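You operate a simulated robot arm through the tools that you are given. There is no shell and no other tool.

Carry out the task below with a simulated two-armed robot. There is one attempt and no reset: what you move stays moved.

## Task
Clear the result and test the meter again at 3 kV.
Fine: red stop button first, one press; earth lever up to TEST, one press of the green button, and back to EARTH when the test ends.

It is judged by the outcome, as a careful person would: the job done as asked, and still so three seconds after it is handed in. It fails if anything else is knocked over, pushed out of place, dropped, spilled or broken.

## Robot
Two 7-joint arms with three-finger grippers on one trunk that stands fixed in place. Base frame: the origin is at the foot of the trunk, x ahead of it, y to its left, z up; the work surface is at about z = 800. Lengths are in mm, angles in degrees, forces in N, time in s.
The left shoulder is at [42, 154, 1007], the right one opposite. With the tool pointing down near the work surface each hand reaches from about 220 to 640 mm from the base axis, measured 20 degrees to its own side. Payload 2.69 kg a hand.
Tool frame (each hand has its own): the origin (TCP) lies between the finger pads and is the grasp point; the fingertips stand 29 mm ahead of it; z points along the fingers, y is the line along which they close. The gripper opens to 120 mm; its body begins 78 mm behind the TCP.
Orientation is that of the tool frame in the base frame, as [roll, pitch, yaw] about the fixed x, y, z axes, in that order (R = Rz(yaw) Ry(pitch) Rx(roll)). With the fingers straight down and closing along the base's y, the tool's x points along the base's -x, its y along +y and its z along -z.

## Interface
- The arms move only by the tool step_arm. It takes "left_increments", "right_increments" or both (then of equal length, played together; a hand with none holds still); each is a list of rows, each a list of 7 numbers: the opening, from 0 (shut) to 1 (fully open), then the shift along the base's x, y, z in units of 30 mm (1.0 is 30 mm), then the turn, a rotation vector about the base's x, y, z in units of 4 degrees (1.0 is 4 degrees). In form: [[gripper, x, y, z, wx, wy, wz], ...]. A call has 1 to 20 rows; each row shifts and turns the commanded pose from where the row before left it. A call with a number of a shift or a turn outside -1 to 1 is refused whole. A row lasts 0.2 s, in which the tool goes at most 50 mm and 8.6 degrees; a call with a longer step from one row to the next is refused whole, and so is a gripper value outside its range. Where a pose cannot be reached the arm comes as near as it can. A force on the tool above 40 N (or 10 N above the force at the start of the call, whichever is more), or a blocked arm, ends the call early, and 0.2 s more pass. The fingers move at their own pace (about 136.2 mm/s each) and stop on an object; they squeeze with about 39 N. The grip force told is the motor's: it shows also when the fingers shut on nothing. Time passes only in rows, and 0.2 s behind the last, so rows that do not move let the fingers close. The reply holds the time, the measured pose of the TCP, the force on the tool along the base axes, the opening and the grip force, in the units named above and with some noise, with the torque about the TCP (base axes, N m) and any sound that the robot's microphone picked up.
- Cameras (640 x 400 px; columns grow to the right, rows downward): "scene" is now at [140.3, -28.4, 1188.8]; the picture's right is [-0.45, -0.89, 0.00], its down [-0.23, 0.12, -0.97] and it looks along [0.86, -0.43, -0.26] (base axes); focal length 214 px, centre (320, 200). "left" rides on the left gripper at [63, 0, -104] in its tool frame; the picture's right is [0.00, 1.00, 0.00], its down [-0.83, 0.00, -0.56] and it looks along [-0.56, 0.00, 0.83] (tool axes); focal length 275 px, centre (320, 200). "right" rides on the right gripper at [63, 0, -104] in its tool frame; the picture's right is [0.00, 1.00, 0.00], its down [-0.83, 0.00, -0.56] and it looks along [-0.56, 0.00, 0.83] (tool axes); focal length 275 px, centre (320, 200). There is no depth. A picture from a camera that has moved, and an enlarged one, comes with that camera's place and axes in the base frame and with its lens. The place of the scene camera against the robot may be out by one fixed shift of up to 18 mm in any direction.
- get_image(camera): a new picture of that camera. No time passes.
- slide_trunk(by): moves the trunk up (or, below 0, down) by that many mm; the arms and the scene camera ride with it, the base frame stays. It gives what a move gives, with no picture.
- turn_head(pan, tilt): turns the head with the scene camera to pan (to the left, within 80 degrees either way) and tilt (down, from -29 to 69), counted from straight ahead of the robot (the tilt from the chest, where the trunk bows). It gives what a move gives.
- zoom(camera, box): a new picture of the part [left, top, right, bottom] of that camera's present view, enlarged. No time passes.
- hand_in(): hands the job in; it is judged then, once.

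Places have to be worked out from the pictures, the camera data and where the tool is seen. Open the grippers and draw the arms clear of the work before you hand the job in, unless the task says otherwise.

The tools are called after "Emit:" as name(argument=value, ...) on one line, values as JSON. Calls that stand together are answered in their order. step_arm: Moves the arms, as the interface text tells. Its arguments: {"type":"object","properties":{"left_increments":{"type":"array"},"right_increments":{"type":"array"}},"required":[]} The other tools are called the same way: slide_trunk (by) moves the trunk up or down; turn_head (pan, tilt) turns the head that bears the scene camera; get_image (camera) takes a picture; zoom (camera, box) takes an enlarged picture of a part of a camera's view; hand_in () hands the job in.

At the start:

```text
time: 0.0
left_position: [282.0, -12.6, 1091.8]
left_tcp_rot: [-180.0, 0.0, -180.0]
left_force: [-0.8, -0.6, -0.2]
left_moment: [-0.02, -0.03, 0.01]
left_width: 119.8
left_finger_force: 0.2
right_position: [405.6, -389.2, 998.9]
right_tcp_rot: [180.0, 0.1, -180.0]
right_force: [0.0, -0.2, 0.3]
right_moment: [-0.01, -0.02, 0.03]
right_width: 119.9
right_finger_force: 0.2
trunk travel left (down, up): [-375.0, 63.0]
head pan, tilt (commanded): [-26.5, 15.0]
```

scene: 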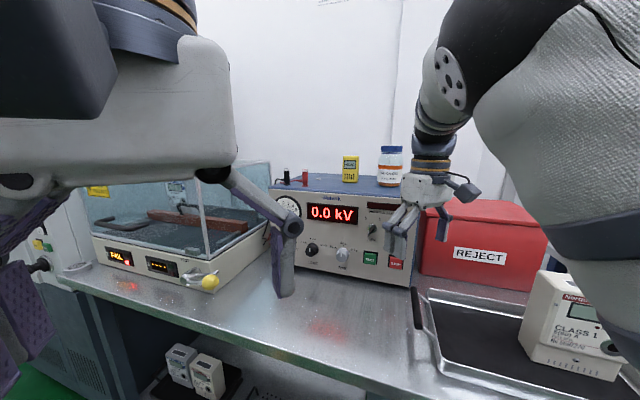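
right: 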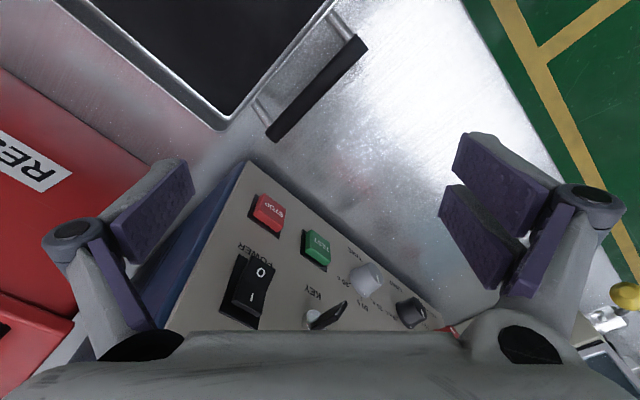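
left: 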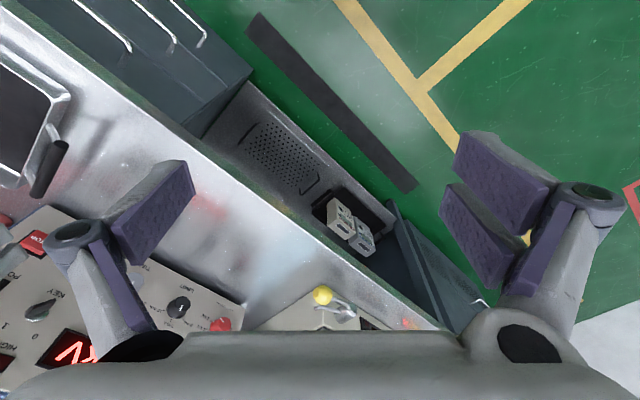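

I begin by studying the instrument panel and the enclosure in enlarged views, before moving anything.

Emit:
zoom(camera="scene", box=[260, 170, 420, 290])

Emit:
zoom(camera="scene", box=[60, 160, 280, 300])

Emit:
zoom(camera="right", box=[180, 150, 460, 340])

Emit:
zoom(camera="left", box=[0, 190, 260, 370])

Emit:
zoom(camera="left", box=[240, 260, 480, 340])

```text
3.33 times, centred on (340, 230) of scene
camera zoom: at [140.3, -28.4, 1188.8], right [-0.45, -0.89, 0.0], down [-0.23, 0.12, -0.97], along [0.86, -0.43, -0.26], focal length 715 px, centre (253, 100)
```

zoom: 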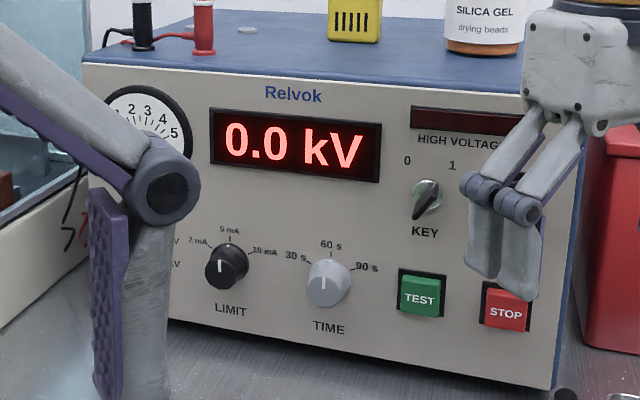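

```text
2.86 times, centred on (170, 230) of scene
camera zoom: at [140.3, -28.4, 1188.8], right [-0.45, -0.89, 0.0], down [-0.23, 0.12, -0.97], along [0.86, -0.43, -0.26], focal length 613 px, centre (749, 114)
```

zoom: 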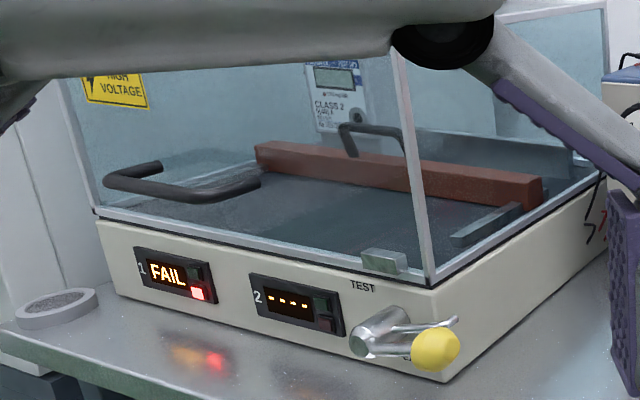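

```text
2.11 times, centred on (320, 245) of right
camera zoom: at [341.8, -389.9, 1100.4], right [0.0, 1.0, 0.0], down [0.83, 0.0, 0.56], along [0.56, 0.0, -0.83], focal length 580 px, centre (320, 105)
```

zoom: 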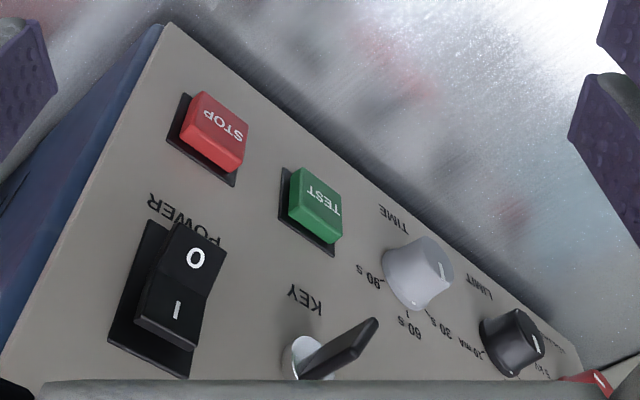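

```text
2.22 times, centred on (130, 280) of left
camera zoom: at [218.8, -11.4, 1195.7], right [0.0, 1.0, 0.0], down [0.83, 0.0, 0.56], along [0.56, 0.0, -0.83], focal length 612 px, centre (742, 22)
```

zoom: 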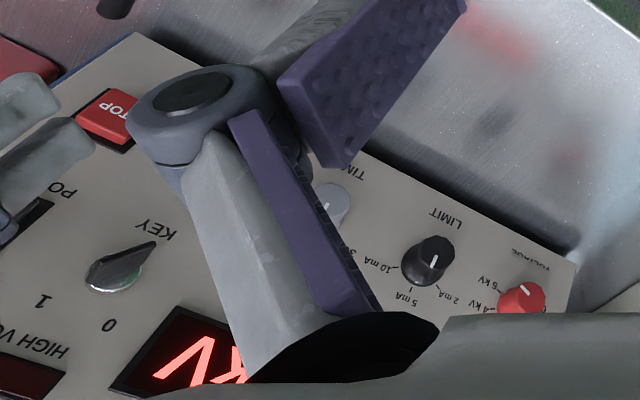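

```text
2.67 times, centred on (360, 300) of left
camera zoom: at [218.8, -11.4, 1195.7], right [0.0, 1.0, 0.0], down [0.83, 0.0, 0.56], along [0.56, 0.0, -0.83], focal length 734 px, centre (213, -67)
```

zoom: 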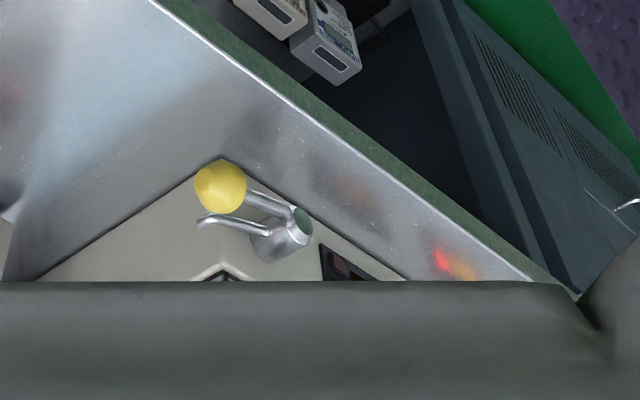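

The left arm hides part of the panel (VOLTAGE knob). The panel seems to face back-left (normal about (-0.64, 0.77)), STOP near (504,-437,880), TEST near (557,-392,875), and the earth lever near (678,0,850). I move the left arm left, away from the view, to read the panel.

Emit:
step_arm(left_increments=[[1, 0, 1, 0, 0, 0, 0], [1, 0, 1, 0, 0, 0, 0], [1, 0, 1, 0, 0, 0, 0], [1, 0, 1, 0, 0, 0, 0], [1, 0, 1, 0, 0, 0, 0], [1, 0, 1, 0, 0, 0, 0], [1, 0, 1, 0, 0, 0, 0], [1, 0, 1, 0, 0, 0, 0], [1, 0, 1, 0, 0, 0, 0], [1, 0, 1, 0, 0, 0, 0]])

```text
time: 2.2
left_position: [294.2, 269.2, 1065.4]
left_tcp_rot: [-179.8, 0.2, 180.0]
left_force: [0.3, 0.3, -1.3]
left_moment: [-0.03, 0.02, 0.0]
left_width: 120.0
left_finger_force: 0.1
left hand out of reach, approached as far as the arm can: row 9, 10
right_position: [405.5, -390.0, 997.5]
right_tcp_rot: [-179.9, 0.1, -180.0]
right_force: [-1.0, -0.3, -0.6]
right_moment: [0.02, 0.02, 0.01]
right_width: 119.9
right_finger_force: 0.0
trunk travel left (down, up): [-375.0, 63.0]
head pan, tilt (commanded): [-26.5, 15.0]
```

Left arm is clear now. I take the scene picture and enlarged ones of the panel and the enclosure.

Emit:
get_image(camera="scene")

Emit:
zoom(camera="scene", box=[265, 180, 345, 280])

Emit:
zoom(camera="scene", box=[330, 190, 420, 280])

Emit:
zoom(camera="scene", box=[80, 160, 280, 300])

```text
taken
camera scene: at [140.3, -28.0, 1188.9], right [-0.45, -0.89, 0.0], down [-0.23, 0.12, -0.97], along [0.86, -0.43, -0.26], focal length 214 px, centre (320, 200)
```

scene: 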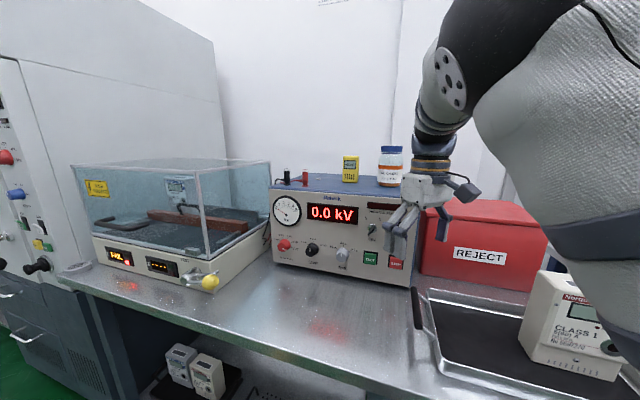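

```text
4.00 times, centred on (305, 230) of scene
camera zoom: at [140.3, -28.0, 1188.9], right [-0.45, -0.89, 0.0], down [-0.23, 0.12, -0.97], along [0.86, -0.43, -0.26], focal length 858 px, centre (380, 80)
```

zoom: 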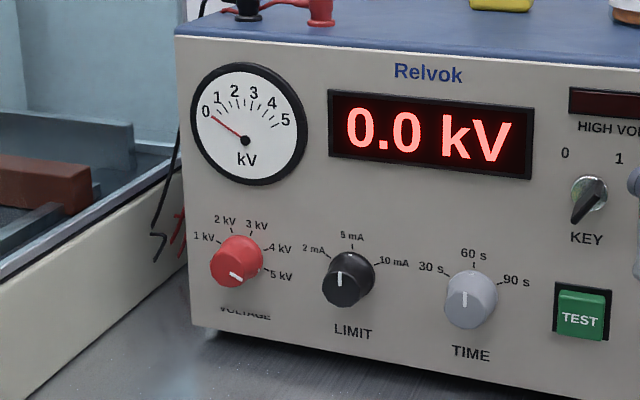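

```text
4.44 times, centred on (375, 235) of scene
camera zoom: at [140.3, -28.0, 1188.9], right [-0.45, -0.89, 0.0], down [-0.23, 0.12, -0.97], along [0.86, -0.43, -0.26], focal length 953 px, centre (76, 44)
```

zoom: 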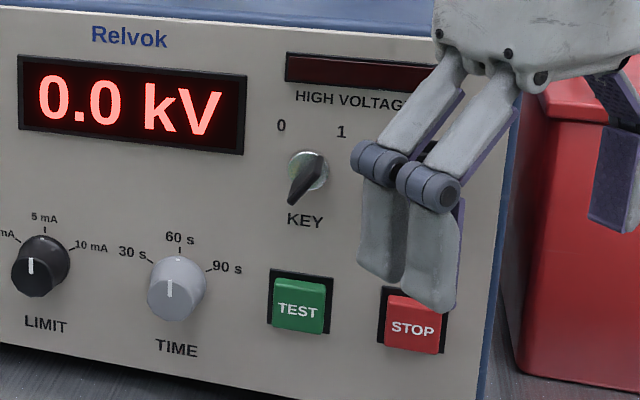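

```text
2.86 times, centred on (180, 230) of scene
camera zoom: at [140.3, -28.0, 1188.9], right [-0.45, -0.89, 0.0], down [-0.23, 0.12, -0.97], along [0.86, -0.43, -0.26], focal length 613 px, centre (720, 114)
```

zoom: 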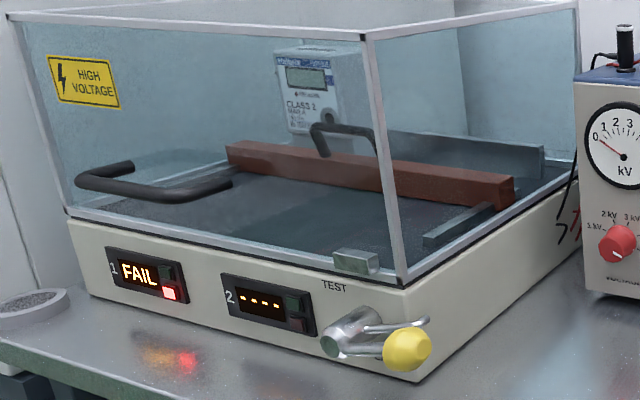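

The picture shows the VOLTAGE knob (red) pointing at 5 kV, so it must later be turned to 3 kV; LIMIT 5 mA and TIME 60 s stay. Panel is vertical with inward direction about (0.67,-0.74), STOP front near (504,-437,881). I shut the right gripper and yaw the hand -48° to face the panel, backing off a little.

Emit:
step_arm(right_increments=[[0, 0.04, 0.11, 0, 0, 0, -1], [0, 0.04, 0.11, 0, 0, 0, -1], [0, 0.04, 0.11, 0, 0, 0, -1], [0, 0.04, 0.11, 0, 0, 0, -1], [0, 0.04, 0.11, 0, 0, 0, -1], [0, 0.04, 0.11, 0, 0, 0, -1], [0, 0.04, 0.11, 0, 0, 0, -1], [0, 0.04, 0.11, 0, 0, 0, -1], [0, 0.04, 0.11, 0, 0, 0, -1], [0, 0.04, 0.11, 0, 0, 0, -1], [0, 0.04, 0.11, 0, 0, 0, -1], [0, 0.04, 0.11, 0, 0, 0, -1]])

Emit:
get_image(camera="right")

Emit:
get_image(camera="scene")

```text
time: 4.8
left_position: [293.0, 269.1, 1066.8]
left_tcp_rot: [-179.9, 0.1, -180.0]
left_force: [-0.1, 0.4, 0.6]
left_moment: [0.01, -0.03, -0.01]
left_width: 120.2
left_finger_force: 0.1
right_position: [420.7, -350.8, 997.5]
right_tcp_rot: [-180.0, 0.1, 131.8]
right_force: [0.7, -0.2, -0.2]
right_moment: [-0.03, 0.05, -0.01]
right_width: 0.2
right_finger_force: 28.7
trunk travel left (down, up): [-375.0, 63.0]
head pan, tilt (commanded): [-26.5, 15.0]
```

```text
taken
camera right: at [377.5, -303.6, 1101.3], right [0.74, 0.67, 0.0], down [0.56, -0.62, 0.56], along [0.37, -0.41, -0.83], focal length 275 px, centre (320, 200)
```

right: 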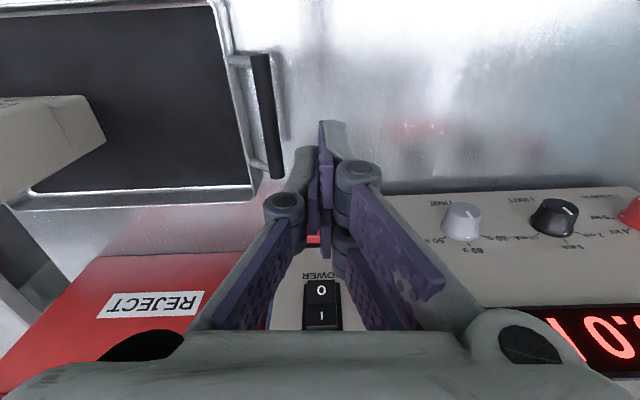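

```text
taken
camera scene: at [140.3, -28.3, 1188.8], right [-0.45, -0.89, 0.0], down [-0.23, 0.12, -0.97], along [0.86, -0.43, -0.26], focal length 214 px, centre (320, 200)
```

scene: 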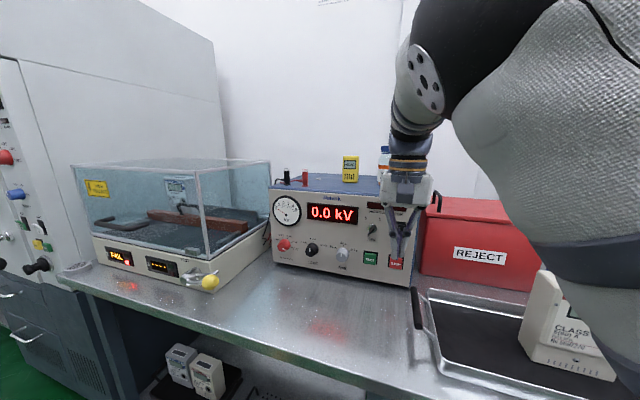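

The panel edge now runs level in the hand camera, so the -48° yaw matches the panel. Next I pitch the hand up by 50° so the fingers point 40° below horizontal toward the panel.

Emit:
step_arm(right_increments=[[0, 0, 0, 0, -0.743, -0.669, 0], [0, 0, 0, 0, -0.743, -0.669, 0], [0, 0, 0, 0, -0.743, -0.669, 0], [0, 0, 0, 0, -0.743, -0.669, 0], [0, 0, 0, 0, -0.743, -0.669, 0], [0, 0, 0, 0, -0.743, -0.669, 0], [0, 0, 0, 0, -0.743, -0.669, 0], [0, 0, 0, 0, -0.743, -0.669, 0], [0, 0, 0, 0, -0.743, -0.669, 0], [0, 0, 0, 0, -0.743, -0.669, 0], [0, 0, 0, 0, -0.743, -0.669, 0], [0, 0, 0, 0, -0.743, -0.669, 0], [0, 0, 0, 0, -0.372, -0.335, 0]])

Emit:
get_image(camera="right")

Emit:
get_image(camera="scene")

```text
time: 7.1
left_position: [290.0, 271.5, 1068.5]
left_tcp_rot: [-179.8, 0.3, 180.0]
left_force: [-0.2, 0.4, 0.2]
left_moment: [0.04, -0.02, 0.03]
left_width: 120.1
left_finger_force: 0.0
right_position: [476.1, -410.3, 982.6]
right_tcp_rot: [179.9, 40.3, 132.0]
right_force: [-25.9, 23.1, 14.2]
right_moment: [-0.14, -0.17, 0.06]
right_width: 0.0
right_finger_force: 28.3
right hand out of reach, approached as far as the arm can: row 3, 4, 5, 6, 7, 8, 9, 10, 11
trunk travel left (down, up): [-375.0, 63.0]
head pan, tilt (commanded): [-26.5, 15.0]
stopped in row 11 (right hand): the force on the tool passed its limit at 50 N (the readings are from after the stop); the commanded pose is now the measured one
```

```text
taken
camera right: at [398.4, -324.3, 1020.2], right [0.74, 0.67, 0.0], down [0.19, -0.2, 0.96], along [0.65, -0.71, -0.27], focal length 275 px, centre (320, 200)
```

right: 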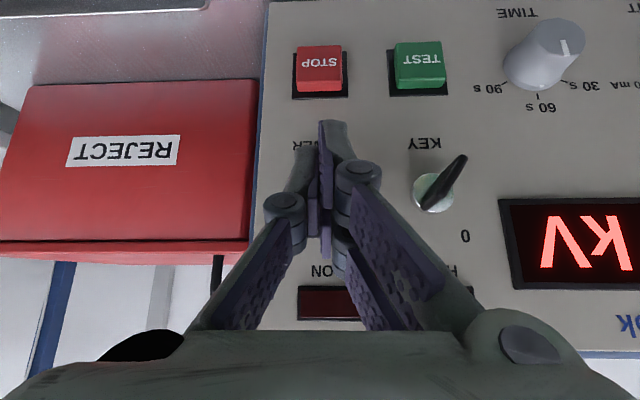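

```text
taken
camera scene: at [135.9, -24.9, 1189.9], right [-0.45, -0.89, 0.0], down [-0.23, 0.11, -0.97], along [0.86, -0.43, -0.26], focal length 214 px, centre (320, 200)
```

scene: 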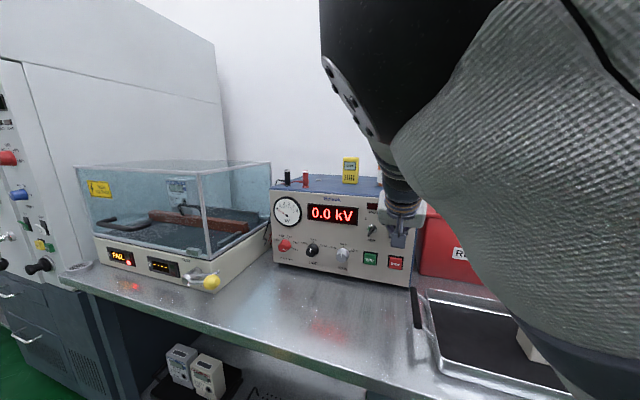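

The hand could not hold its place while pitching (too near for that height), drifted ahead, and the fingertips touched the panel near the POWER rocker; the displays are still lit. I back straight out along the panel normal while reversing the pitch, keeping the tip height constant so the rocker is not dragged.

Emit:
step_arm(right_increments=[[0, -0.2, 0.22, 0.05, 0.743, 0.669, 0], [0, -0.2, 0.22, 0.05, 0.743, 0.669, 0], [0, -0.2, 0.22, 0.05, 0.743, 0.669, 0], [0, -0.2, 0.22, 0.05, 0.743, 0.669, 0], [0, -0.2, 0.22, 0.05, 0.743, 0.669, 0]])

Emit:
get_image(camera="right")

Emit:
get_image(camera="scene")

```text
time: 8.3
left_position: [291.6, 268.1, 1066.5]
left_tcp_rot: [-180.0, 0.1, -179.9]
left_force: [-0.1, 0.7, -0.2]
left_moment: [0.03, 0.0, -0.01]
left_width: 119.8
left_finger_force: 0.0
right_position: [450.7, -382.3, 987.0]
right_tcp_rot: [180.0, 20.2, 132.1]
right_force: [1.0, 0.1, 0.0]
right_moment: [0.01, 0.06, 0.03]
right_width: 0.0
right_finger_force: 28.0
trunk travel left (down, up): [-375.0, 63.0]
head pan, tilt (commanded): [-26.5, 15.0]
```

```text
taken
camera right: at [386.6, -311.2, 1061.7], right [0.74, 0.67, 0.0], down [0.4, -0.44, 0.81], along [0.54, -0.6, -0.59], focal length 275 px, centre (320, 200)
```

right: 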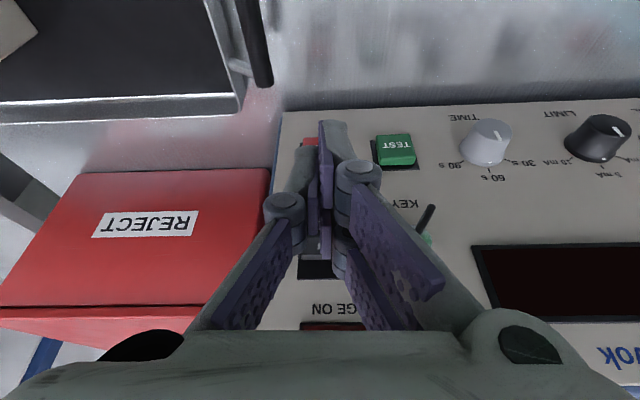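

```text
taken
camera scene: at [140.2, -28.4, 1188.8], right [-0.45, -0.89, 0.0], down [-0.23, 0.12, -0.97], along [0.86, -0.43, -0.26], focal length 214 px, centre (320, 200)
```

scene: 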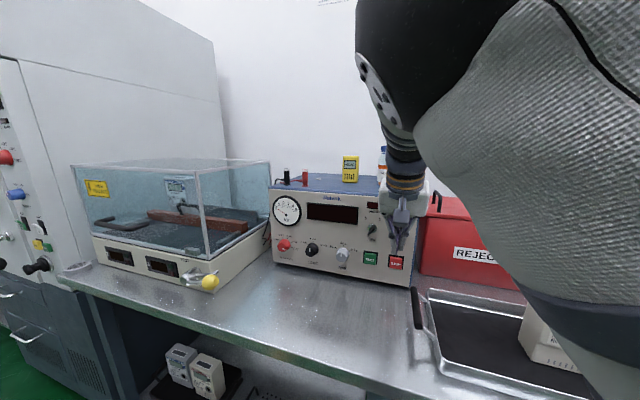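

Both displays went dark, so that contact flipped the POWER rocker to O. I must restore it. I open the fingers here (TCP ~85 mm off the panel) to see the rocker clearly.

Emit:
step_arm(right_increments=[[1, -0.3, 0.33, 0, 0, 0, 0], [1, 0, 0, 0, 0, 0, 0], [1, 0, 0, 0, 0, 0, 0]])

Emit:
get_image(camera="right")

Emit:
zoom(camera="right", box=[220, 80, 460, 330])

Emit:
zoom(camera="scene", box=[330, 170, 450, 290])

```text
time: 9.1
left_position: [293.5, 268.2, 1066.5]
left_tcp_rot: [-180.0, 0.1, -179.9]
left_force: [-0.1, 0.0, 0.3]
left_moment: [0.02, 0.01, 0.0]
left_width: 119.8
left_finger_force: 0.0
right_position: [443.8, -371.7, 985.5]
right_tcp_rot: [-179.9, 20.0, 132.0]
right_force: [0.5, -0.1, 0.4]
right_moment: [0.02, -0.01, 0.01]
right_width: 119.7
right_finger_force: 0.2
trunk travel left (down, up): [-375.0, 63.0]
head pan, tilt (commanded): [-26.5, 15.0]
```

```text
taken
camera right: at [378.5, -302.0, 1061.3], right [0.74, 0.67, 0.0], down [0.4, -0.44, 0.81], along [0.54, -0.6, -0.59], focal length 275 px, centre (320, 200)
```

right: 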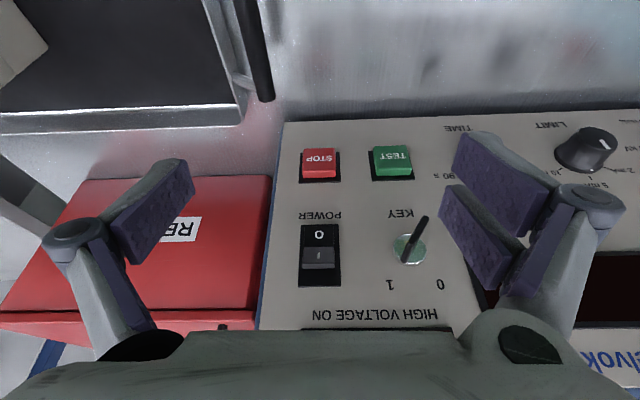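

```text
1.60 times, centred on (340, 205) of right
camera zoom: at [378.5, -302.0, 1061.3], right [0.74, 0.67, 0.0], down [0.4, -0.44, 0.81], along [0.54, -0.6, -0.59], focal length 440 px, centre (288, 192)
```

zoom: 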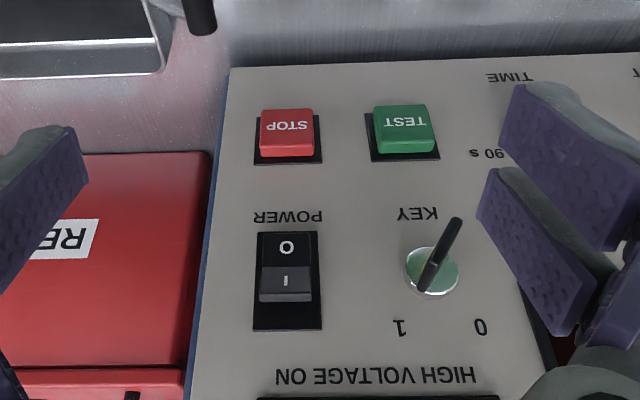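

```text
3.33 times, centred on (390, 230) of scene
camera zoom: at [140.3, -28.4, 1188.8], right [-0.45, -0.89, 0.0], down [-0.23, 0.12, -0.97], along [0.86, -0.43, -0.26], focal length 715 px, centre (87, 100)
```

zoom: 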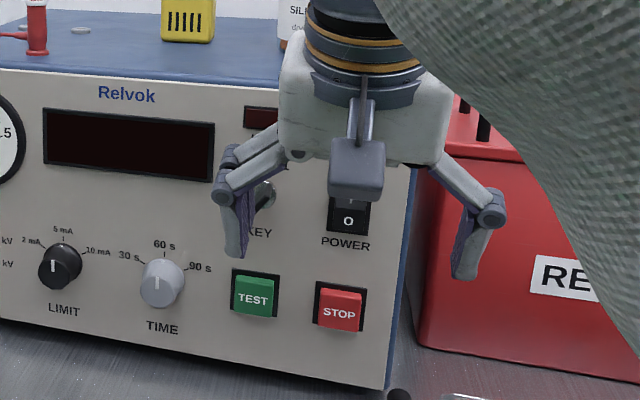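

The rocker is now at O (its "I" end, z≈985, stands proud); the key blade points to 1, which is right. Before pressing I, I close the fingers and look closely at the shape of the closed tip to know where it makes contact.

Emit:
step_arm(right_increments=[[0, 0, 0, 0.3, 0, 0, 0], [0, 0, 0, 0, 0, 0, 0], [0, 0, 0, 0, 0, 0, 0], [0, 0, 0, 0, 0, 0, 0]])

Emit:
zoom(camera="right", box=[230, 90, 430, 290])

Emit:
zoom(camera="scene", box=[350, 170, 450, 280])

```text
time: 10.1
left_position: [292.5, 268.1, 1067.0]
left_tcp_rot: [-179.8, 0.0, 179.9]
left_force: [0.2, 0.2, 0.0]
left_moment: [-0.03, 0.0, -0.01]
left_width: 120.0
left_finger_force: 0.1
right_position: [443.1, -373.6, 993.9]
right_tcp_rot: [180.0, 20.1, 132.0]
right_force: [0.5, -1.3, 1.1]
right_moment: [-0.01, 0.03, -0.02]
right_width: 0.3
right_finger_force: 28.0
trunk travel left (down, up): [-375.0, 63.0]
head pan, tilt (commanded): [-26.5, 15.0]
```

```text
2.00 times, centred on (330, 190) of right
camera zoom: at [379.0, -303.1, 1069.5], right [0.74, 0.67, 0.0], down [0.4, -0.44, 0.81], along [0.54, -0.6, -0.59], focal length 551 px, centre (300, 220)
```

zoom: 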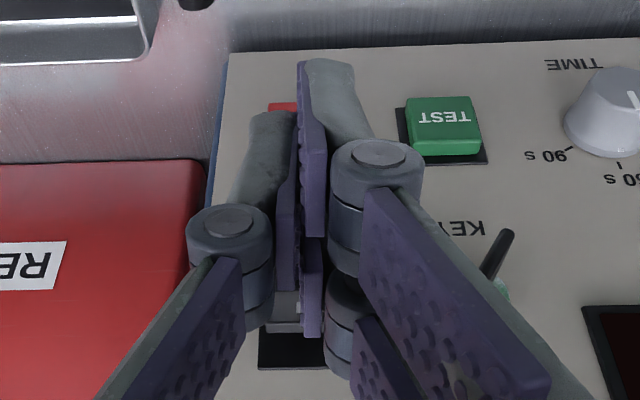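

```text
3.64 times, centred on (400, 225) of scene
camera zoom: at [140.3, -28.4, 1188.8], right [-0.45, -0.89, 0.0], down [-0.23, 0.12, -0.97], along [0.86, -0.43, -0.26], focal length 780 px, centre (29, 109)
```

zoom: 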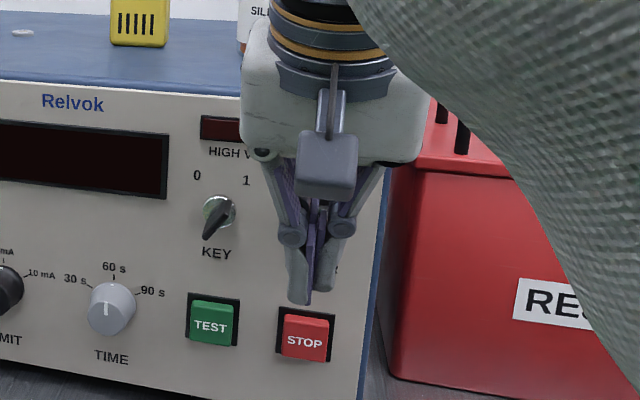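

The closed fist has one finger toward the panel (tool −x side) whose tip corner leads by ~36 mm inward and sits ~18 mm below the TCP at this 20° pitch. I raise 10 mm and shift slightly right so this corner is level with the I end (z≈986), and move in 24 mm, still short of contact.

Emit:
step_arm(right_increments=[[0, -0.2, -0.18, 0.33, 0, 0, 0], [0, 0.178, -0.198, 0, 0, 0, 0], [0, 0.178, -0.198, 0, 0, 0, 0], [0, 0.178, -0.198, 0, 0, 0, 0]])

Emit:
get_image(camera="right")

Emit:
zoom(camera="scene", box=[350, 170, 450, 280])

```text
time: 11.1
left_position: [294.0, 269.2, 1066.4]
left_tcp_rot: [-179.9, 0.1, -179.9]
left_force: [0.6, 0.4, -0.3]
left_moment: [0.0, -0.03, -0.01]
left_width: 120.1
left_finger_force: 0.1
right_position: [451.7, -394.3, 1003.6]
right_tcp_rot: [-180.0, 20.1, 132.0]
right_force: [-0.4, 0.1, 0.4]
right_moment: [0.02, 0.01, -0.04]
right_width: 0.1
right_finger_force: 28.1
trunk travel left (down, up): [-375.0, 63.0]
head pan, tilt (commanded): [-26.5, 15.0]
```

```text
taken
camera right: at [386.8, -324.0, 1079.0], right [0.74, 0.67, 0.0], down [0.4, -0.43, 0.81], along [0.54, -0.6, -0.59], focal length 275 px, centre (320, 200)
```

right: 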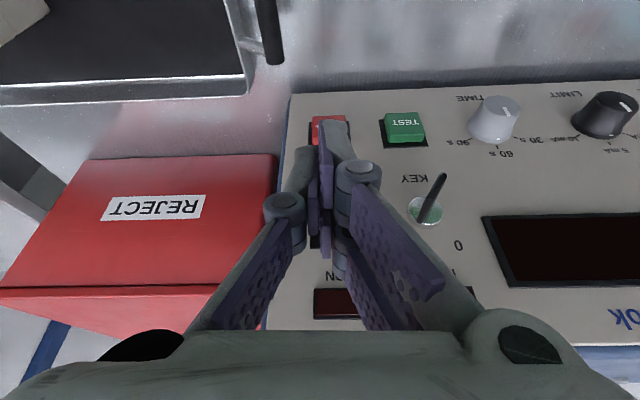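

```text
3.64 times, centred on (400, 225) of scene
camera zoom: at [140.3, -28.5, 1188.8], right [-0.45, -0.89, 0.0], down [-0.23, 0.12, -0.97], along [0.86, -0.43, -0.26], focal length 780 px, centre (29, 109)
```

zoom: 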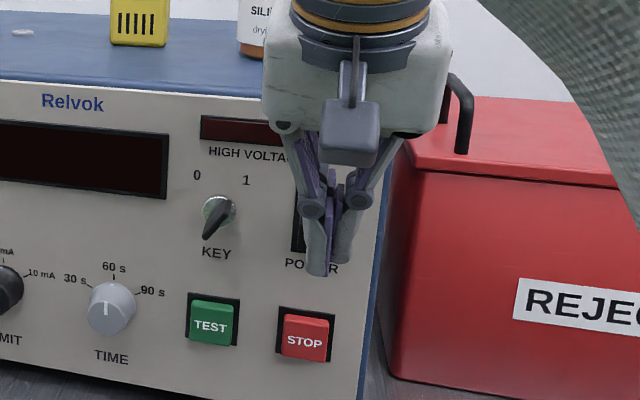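

The projected tip agrees with the picture (within a few mm), so the lead corner is at z≈986, about 20 mm off the raised I end. I go on in small steps.

Emit:
step_arm(right_increments=[[0, 0.112, -0.124, 0, 0, 0, 0], [0, 0.112, -0.124, 0, 0, 0, 0], [0, 0.112, -0.124, 0, 0, 0, 0], [0, 0.067, -0.074, 0, 0, 0, 0], [0, 0.067, -0.074, 0, 0, 0, 0]])

Emit:
get_image(camera="scene")

Emit:
zoom(camera="right", box=[230, 90, 430, 330])

```text
time: 12.3
left_position: [292.6, 269.2, 1066.2]
left_tcp_rot: [-179.8, 0.2, 179.9]
left_force: [0.7, 0.0, -0.2]
left_moment: [-0.02, 0.0, -0.03]
left_width: 119.8
left_finger_force: 0.0
right_position: [465.0, -409.3, 1004.1]
right_tcp_rot: [-180.0, 20.3, 132.0]
right_force: [0.1, -0.3, 0.2]
right_moment: [0.0, 0.01, 0.01]
right_width: 0.1
right_finger_force: 28.8
trunk travel left (down, up): [-375.0, 63.0]
head pan, tilt (commanded): [-26.5, 15.0]
```

```text
taken
camera scene: at [140.3, -28.4, 1188.8], right [-0.45, -0.89, 0.0], down [-0.23, 0.12, -0.97], along [0.86, -0.43, -0.26], focal length 214 px, centre (320, 200)
```

scene: 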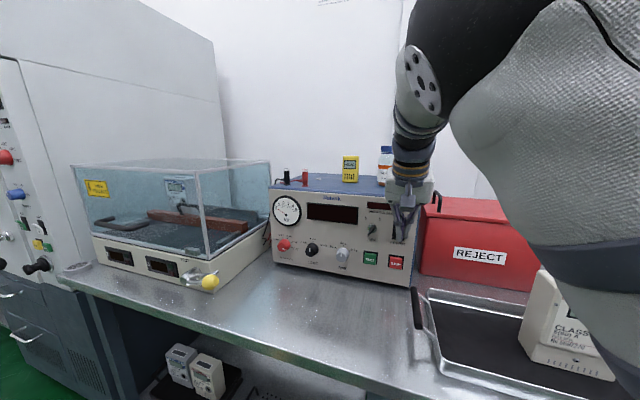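

```text
1.67 times, centred on (330, 210) of right
camera zoom: at [400.7, -338.5, 1079.4], right [0.74, 0.67, 0.0], down [0.4, -0.43, 0.81], along [0.54, -0.6, -0.59], focal length 459 px, centre (303, 183)
```

zoom: 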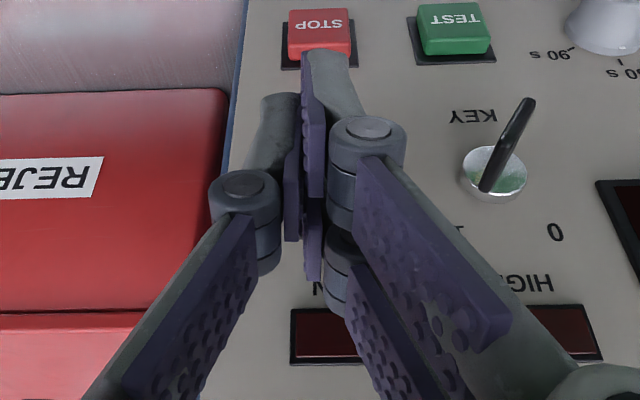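

No contact yet (corner about 19 mm off the reference plane). I go on inward in 3 mm rows.

Emit:
step_arm(right_increments=[[0, 0.067, -0.074, 0, 0, 0, 0], [0, 0.067, -0.074, 0, 0, 0, 0], [0, 0.067, -0.074, 0, 0, 0, 0]])

Emit:
zoom(camera="scene", box=[260, 170, 440, 290])

```text
time: 13.1
left_position: [292.7, 268.7, 1066.3]
left_tcp_rot: [-179.9, 0.1, 180.0]
left_force: [0.5, 0.0, 0.5]
left_moment: [0.05, -0.01, -0.02]
left_width: 119.9
left_finger_force: 0.0
right_position: [471.1, -416.7, 1005.9]
right_tcp_rot: [-179.9, 20.2, 131.9]
right_force: [0.0, -0.4, -0.3]
right_moment: [0.04, -0.03, -0.01]
right_width: 0.3
right_finger_force: 28.1
trunk travel left (down, up): [-375.0, 63.0]
head pan, tilt (commanded): [-26.5, 15.0]
```

```text
3.33 times, centred on (350, 230) of scene
camera zoom: at [140.3, -28.5, 1188.8], right [-0.45, -0.89, 0.0], down [-0.23, 0.12, -0.97], along [0.86, -0.43, -0.26], focal length 715 px, centre (220, 100)
```

zoom: 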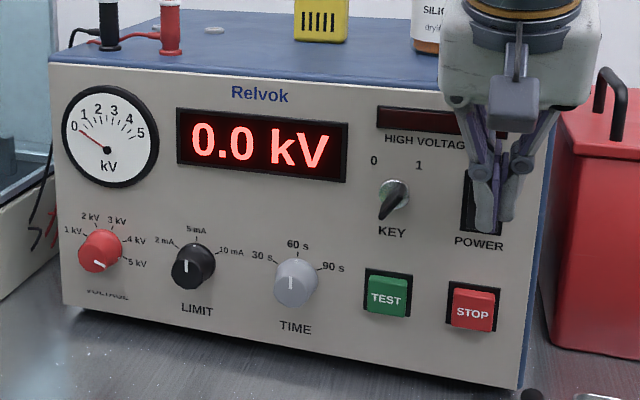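

Power is back on (0.0 kV lit). I withdraw straight outward with no rotation, so the rocker stays at I.

Emit:
step_arm(right_increments=[[0, -0.1, 0.111, 0.03, 0, 0, 0], [0, -0.1, 0.111, 0.03, 0, 0, 0], [0, -0.178, 0.198, 0, 0, 0, 0], [0, -0.178, 0.198, 0, 0, 0, 0], [0, -0.178, 0.198, 0, 0, 0, 0], [0, -0.178, 0.198, 0, 0, 0, 0], [0, -0.178, 0.198, 0, 0, 0, 0]])

Emit:
get_image(camera="scene")

Emit:
zoom(camera="scene", box=[80, 160, 280, 300])

```text
time: 14.7
left_position: [293.8, 269.8, 1066.9]
left_tcp_rot: [-180.0, 0.1, 179.9]
left_force: [-0.5, 1.0, -0.8]
left_moment: [0.01, 0.01, 0.0]
left_width: 119.9
left_finger_force: 0.1
right_position: [438.4, -379.3, 1008.8]
right_tcp_rot: [-180.0, 20.2, 132.1]
right_force: [1.1, 0.4, -0.4]
right_moment: [0.0, 0.05, 0.03]
right_width: 0.1
right_finger_force: 28.6
trunk travel left (down, up): [-375.0, 63.0]
head pan, tilt (commanded): [-26.5, 15.0]
```

```text
taken
camera scene: at [140.2, -28.3, 1188.9], right [-0.45, -0.89, 0.0], down [-0.23, 0.12, -0.97], along [0.86, -0.43, -0.26], focal length 214 px, centre (320, 200)
```

scene: 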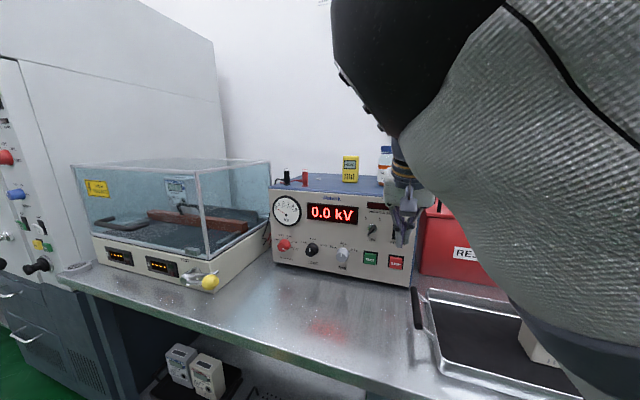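

```text
2.86 times, centred on (180, 230) of scene
camera zoom: at [140.2, -28.3, 1188.9], right [-0.45, -0.89, 0.0], down [-0.23, 0.12, -0.97], along [0.86, -0.43, -0.26], focal length 613 px, centre (720, 114)
```

zoom: 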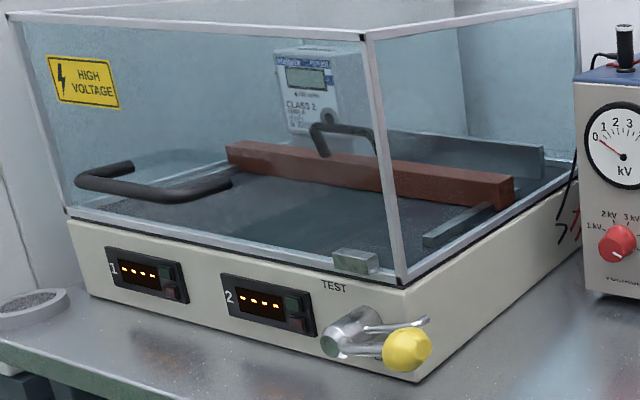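

Power is on again and both result displays show "----". I still do the asked STOP press. I lower the hand at this stand-off (nothing within the path) to about z=910 to see if it is reachable.

Emit:
step_arm(right_increments=[[0, 0, 0, -0.66, 0, 0, 0], [0, 0, 0, -0.66, 0, 0, 0], [0, 0, 0, -0.66, 0, 0, 0], [0, 0, 0, -0.66, 0, 0, 0], [0, 0, 0, -0.66, 0, 0, 0]])

Emit:
get_image(camera="scene")

Emit:
get_image(camera="right")

```text
time: 15.9
left_position: [293.5, 268.7, 1066.8]
left_tcp_rot: [-179.9, 0.0, 180.0]
left_force: [-0.3, -0.7, -0.3]
left_moment: [0.01, 0.0, 0.0]
left_width: 119.9
left_finger_force: 0.0
right_position: [439.0, -379.8, 907.0]
right_tcp_rot: [-180.0, 20.1, 131.9]
right_force: [0.6, 0.3, 0.4]
right_moment: [-0.03, 0.02, 0.0]
right_width: 0.1
right_finger_force: 28.6
trunk travel left (down, up): [-375.0, 63.0]
head pan, tilt (commanded): [-26.5, 15.0]
```

```text
taken
camera scene: at [140.4, -28.5, 1188.8], right [-0.45, -0.89, 0.0], down [-0.23, 0.12, -0.97], along [0.86, -0.43, -0.26], focal length 214 px, centre (320, 200)
```

scene: 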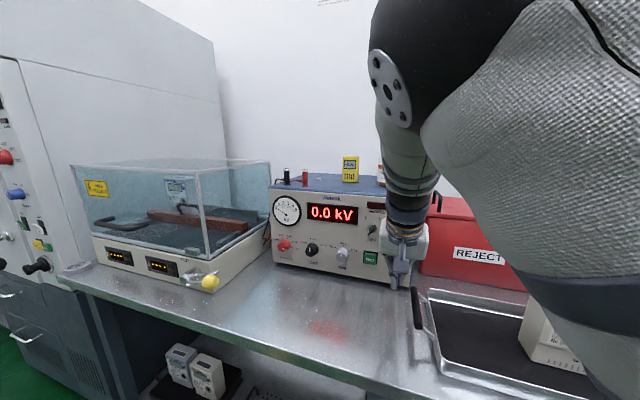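

```text
taken
camera right: at [374.8, -308.7, 982.2], right [0.74, 0.67, 0.0], down [0.4, -0.43, 0.81], along [0.54, -0.6, -0.59], focal length 275 px, centre (320, 200)
```

right: 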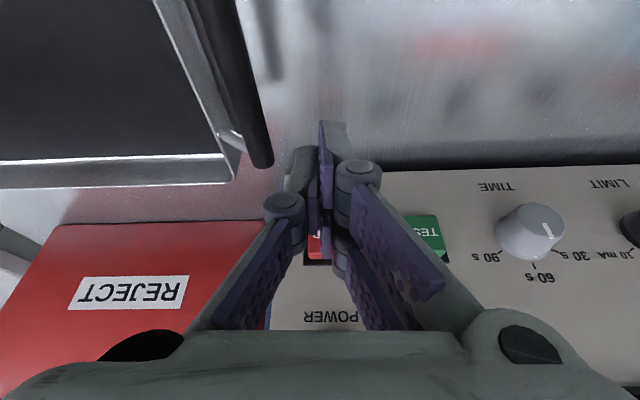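

No limit flagged at z=907. Now I try pitching up a further 8° to check reach before continuing.

Emit:
step_arm(right_increments=[[0, 0, 0, 0, -0.743, -0.669, 0], [0, 0, 0, 0, -0.743, -0.669, 0]])

```text
time: 16.5
left_position: [293.0, 268.5, 1065.7]
left_tcp_rot: [-179.9, 0.2, 179.9]
left_force: [-0.1, -0.4, -0.4]
left_moment: [0.03, 0.0, -0.02]
left_width: 119.9
left_finger_force: 0.1
right_position: [439.6, -379.7, 906.8]
right_tcp_rot: [179.9, 28.2, 132.1]
right_force: [-0.2, 0.9, 0.5]
right_moment: [0.01, -0.03, 0.01]
right_width: 0.0
right_finger_force: 28.8
trunk travel left (down, up): [-375.0, 63.0]
head pan, tilt (commanded): [-26.5, 15.0]
```

Reached with no drift. I pitch on by another 12° to 40°.

Emit:
step_arm(right_increments=[[0, 0, 0, 0, -0.743, -0.669, 0], [0, 0, 0, 0, -0.743, -0.669, 0], [0, 0, 0, 0, -0.743, -0.669, 0]])

Emit:
get_image(camera="right")

```text
time: 17.3
left_position: [294.0, 268.5, 1067.2]
left_tcp_rot: [-179.9, 0.1, 179.9]
left_force: [-0.1, -0.4, 0.0]
left_moment: [0.01, 0.01, 0.01]
left_width: 120.3
left_finger_force: 0.1
right_position: [447.4, -389.9, 898.4]
right_tcp_rot: [180.0, 40.2, 132.0]
right_force: [0.1, 0.1, -0.4]
right_moment: [-0.02, 0.0, -0.03]
right_width: 0.1
right_finger_force: 27.7
right hand out of reach, approached as far as the arm can: row 1, 2, 3
trunk travel left (down, up): [-375.0, 63.0]
head pan, tilt (commanded): [-26.5, 15.0]
```

```text
taken
camera right: at [369.4, -304.2, 936.2], right [0.74, 0.67, 0.0], down [0.19, -0.2, 0.96], along [0.64, -0.71, -0.28], focal length 275 px, centre (320, 200)
```

right: 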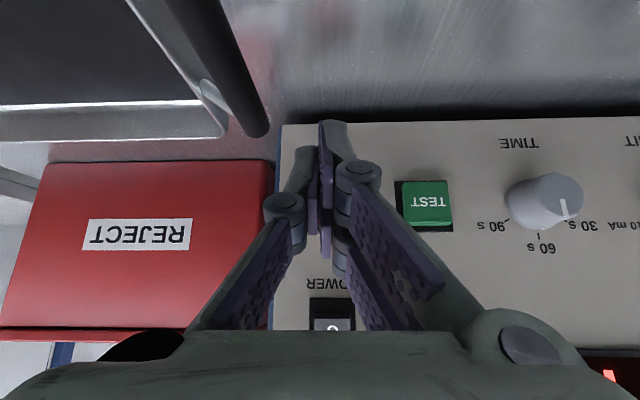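

At 40° pitch the hand drifted a little (12 mm in, 8 mm down), still well clear: lead corner ~41 mm off the panel, and z≈894. From two views TEST's face is at (546,-391,885), so STOP's is at about the same height, u −73. I move in 32 mm and down 14 mm to line up with STOP, still before contact.

Emit:
step_arm(right_increments=[[0, 0.178, -0.198, -0.12, 0, 0, 0], [0, 0.178, -0.198, -0.12, 0, 0, 0], [0, 0.178, -0.198, -0.12, 0, 0, 0], [0, 0.134, -0.149, -0.12, 0, 0, 0]])

Emit:
get_image(camera="right")

Emit:
zoom(camera="scene", box=[340, 190, 440, 290])

```text
time: 18.3
left_position: [293.5, 268.2, 1066.9]
left_tcp_rot: [-179.9, 0.1, 180.0]
left_force: [-0.4, -0.2, 0.7]
left_moment: [0.0, 0.02, 0.02]
left_width: 120.0
left_finger_force: 0.0
right_position: [468.0, -412.2, 884.8]
right_tcp_rot: [-180.0, 40.2, 132.0]
right_force: [0.5, -0.3, -0.1]
right_moment: [0.0, -0.01, 0.0]
right_width: 0.1
right_finger_force: 28.9
trunk travel left (down, up): [-375.0, 63.0]
head pan, tilt (commanded): [-26.5, 15.0]
```

```text
taken
camera right: at [389.2, -326.7, 923.3], right [0.74, 0.67, 0.0], down [0.19, -0.2, 0.96], along [0.65, -0.71, -0.28], focal length 275 px, centre (320, 200)
```

right: 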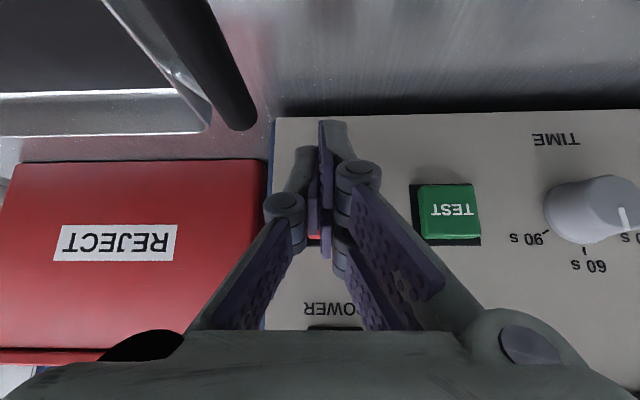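

```text
4.00 times, centred on (390, 240) of scene
camera zoom: at [140.3, -28.4, 1188.8], right [-0.45, -0.89, 0.0], down [-0.23, 0.12, -0.97], along [0.86, -0.43, -0.26], focal length 858 px, centre (40, 40)
```

zoom: 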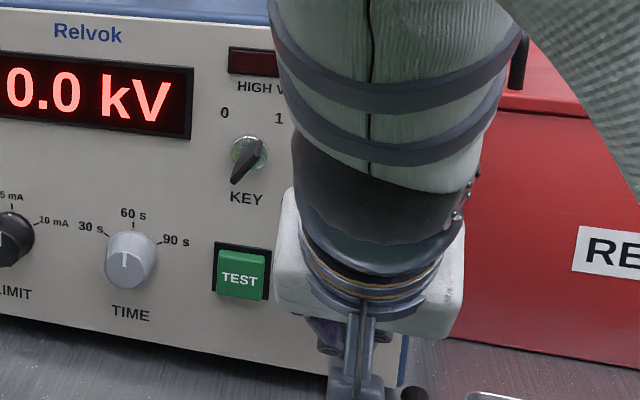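

The commanded pose had been reset to the drifted one, so I'm now nearer: corner estimated close to STOP's face, no force yet. I raise 8 mm so the contact falls on the middle of the button and then creep in by 3 mm rows.

Emit:
step_arm(right_increments=[[0, 0, 0, 0.27, 0, 0, 0], [0, 0.067, -0.074, 0, 0, 0, 0], [0, 0.067, -0.074, 0, 0, 0, 0]])

Emit:
zoom(camera="right", box=[250, 100, 410, 300])

```text
time: 19.1
left_position: [292.6, 268.9, 1066.6]
left_tcp_rot: [-179.9, 0.1, -180.0]
left_force: [0.7, -0.3, 0.5]
left_moment: [0.02, -0.01, -0.04]
left_width: 119.7
left_finger_force: 0.1
right_position: [471.4, -416.0, 893.8]
right_tcp_rot: [-180.0, 40.1, 132.2]
right_force: [-0.7, 2.3, -1.0]
right_moment: [0.02, 0.03, 0.08]
right_width: 0.0
right_finger_force: 28.7
trunk travel left (down, up): [-375.0, 63.0]
head pan, tilt (commanded): [-26.5, 15.0]
heard: click
```

```text
2.00 times, centred on (330, 200) of right
camera zoom: at [393.2, -330.3, 932.1], right [0.74, 0.67, 0.0], down [0.19, -0.2, 0.96], along [0.65, -0.71, -0.28], focal length 551 px, centre (300, 200)
```

zoom: 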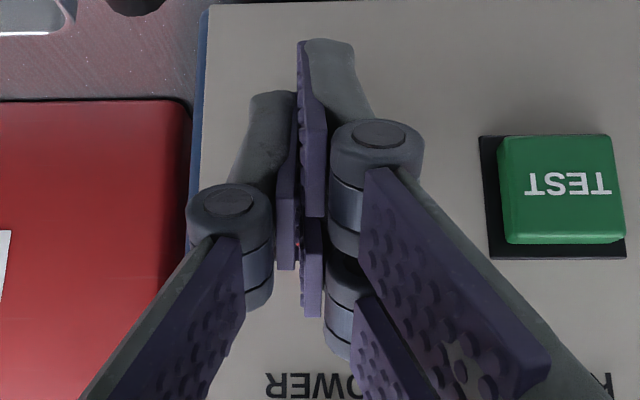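

A click was heard with a light 2.5 N contact: STOP has had its one press. I withdraw straight outward 27 mm and check the displays.

Emit:
step_arm(right_increments=[[0, -0.112, 0.124, 0, 0, 0, 0], [0, -0.178, 0.198, 0, 0, 0, 0], [0, -0.178, 0.198, 0, 0, 0, 0], [0, -0.134, 0.149, 0, 0, 0, 0]])

Emit:
get_image(camera="scene")

Emit:
get_image(camera="right")

```text
time: 20.1
left_position: [292.5, 267.9, 1066.3]
left_tcp_rot: [-179.9, 0.1, 180.0]
left_force: [-0.3, -0.3, 0.1]
left_moment: [0.0, 0.0, -0.01]
left_width: 120.0
left_finger_force: 0.0
right_position: [454.1, -396.0, 894.4]
right_tcp_rot: [-180.0, 40.2, 132.0]
right_force: [0.9, -0.4, 0.3]
right_moment: [0.02, 0.02, 0.01]
right_width: 0.0
right_finger_force: 28.1
trunk travel left (down, up): [-375.0, 63.0]
head pan, tilt (commanded): [-26.5, 15.0]
```

```text
taken
camera scene: at [140.3, -28.3, 1188.9], right [-0.45, -0.89, 0.0], down [-0.23, 0.12, -0.97], along [0.86, -0.43, -0.26], focal length 214 px, centre (320, 200)
```

scene: 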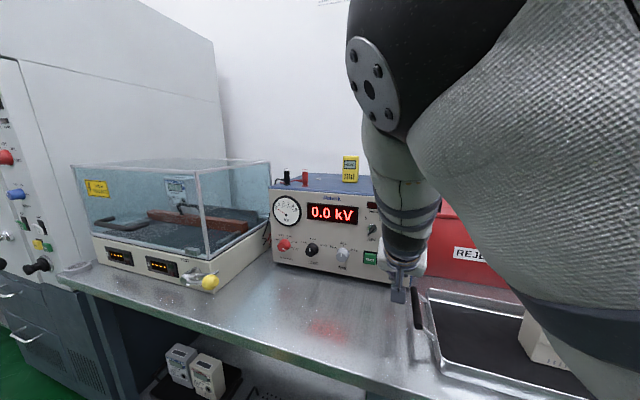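

```text
taken
camera right: at [376.0, -310.9, 932.3], right [0.74, 0.67, 0.0], down [0.19, -0.2, 0.96], along [0.65, -0.71, -0.28], focal length 275 px, centre (320, 200)
```

right: 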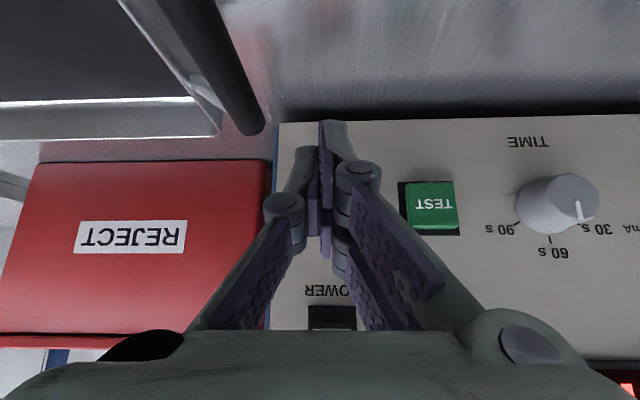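

Displays read 0.0 kV and "----" on both channels: cleared. Next is the VOLTAGE knob (estimated base near (757,-214,864)). I move the right hand along the panel, ~110 mm off it, turning the yaw back a little for reach.

Emit:
step_arm(right_increments=[[0, 0.3, 0.75, 0.1, 0, 0, 0], [0, 0.4, 0.75, 0.1, 0, 0, 0], [0, 0.45, 0.7, 0.1, 0, 0, 0], [0, 0.5, 0.7, 0.1, 0, 0, 0], [0, 0.55, 0.65, 0.1, 0, 0, 0]])

Emit:
get_image(camera="right")

Emit:
get_image(camera="scene")

```text
time: 21.3
left_position: [293.7, 268.4, 1065.5]
left_tcp_rot: [-179.9, 0.0, -180.0]
left_force: [-0.6, -0.2, 0.9]
left_moment: [0.02, 0.0, 0.01]
left_width: 120.2
left_finger_force: 0.0
right_position: [525.3, -291.1, 904.6]
right_tcp_rot: [179.9, 40.2, 132.1]
right_force: [0.8, 0.6, -0.2]
right_moment: [-0.04, 0.01, 0.01]
right_width: 0.1
right_finger_force: 28.2
right hand out of reach, approached as far as the arm can: row 2
trunk travel left (down, up): [-375.0, 63.0]
head pan, tilt (commanded): [-26.5, 15.0]
```

```text
taken
camera right: at [447.0, -206.1, 941.6], right [0.74, 0.67, 0.0], down [0.19, -0.2, 0.96], along [0.65, -0.71, -0.28], focal length 275 px, centre (320, 200)
```

right: 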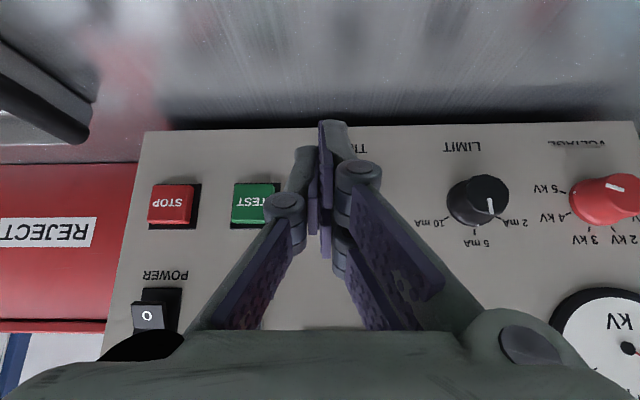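

```text
taken
camera scene: at [140.5, -28.3, 1188.8], right [-0.45, -0.89, 0.0], down [-0.23, 0.12, -0.97], along [0.86, -0.43, -0.26], focal length 214 px, centre (320, 200)
```

scene: 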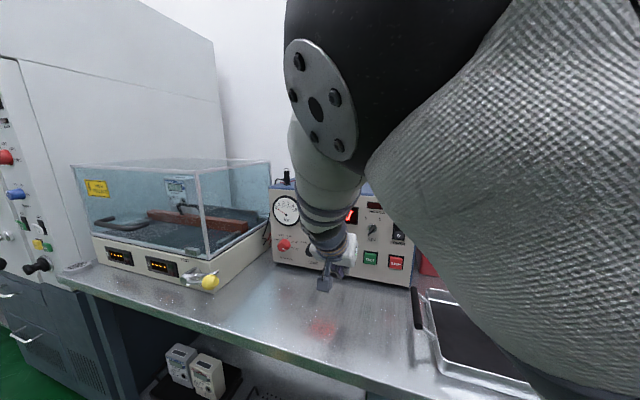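

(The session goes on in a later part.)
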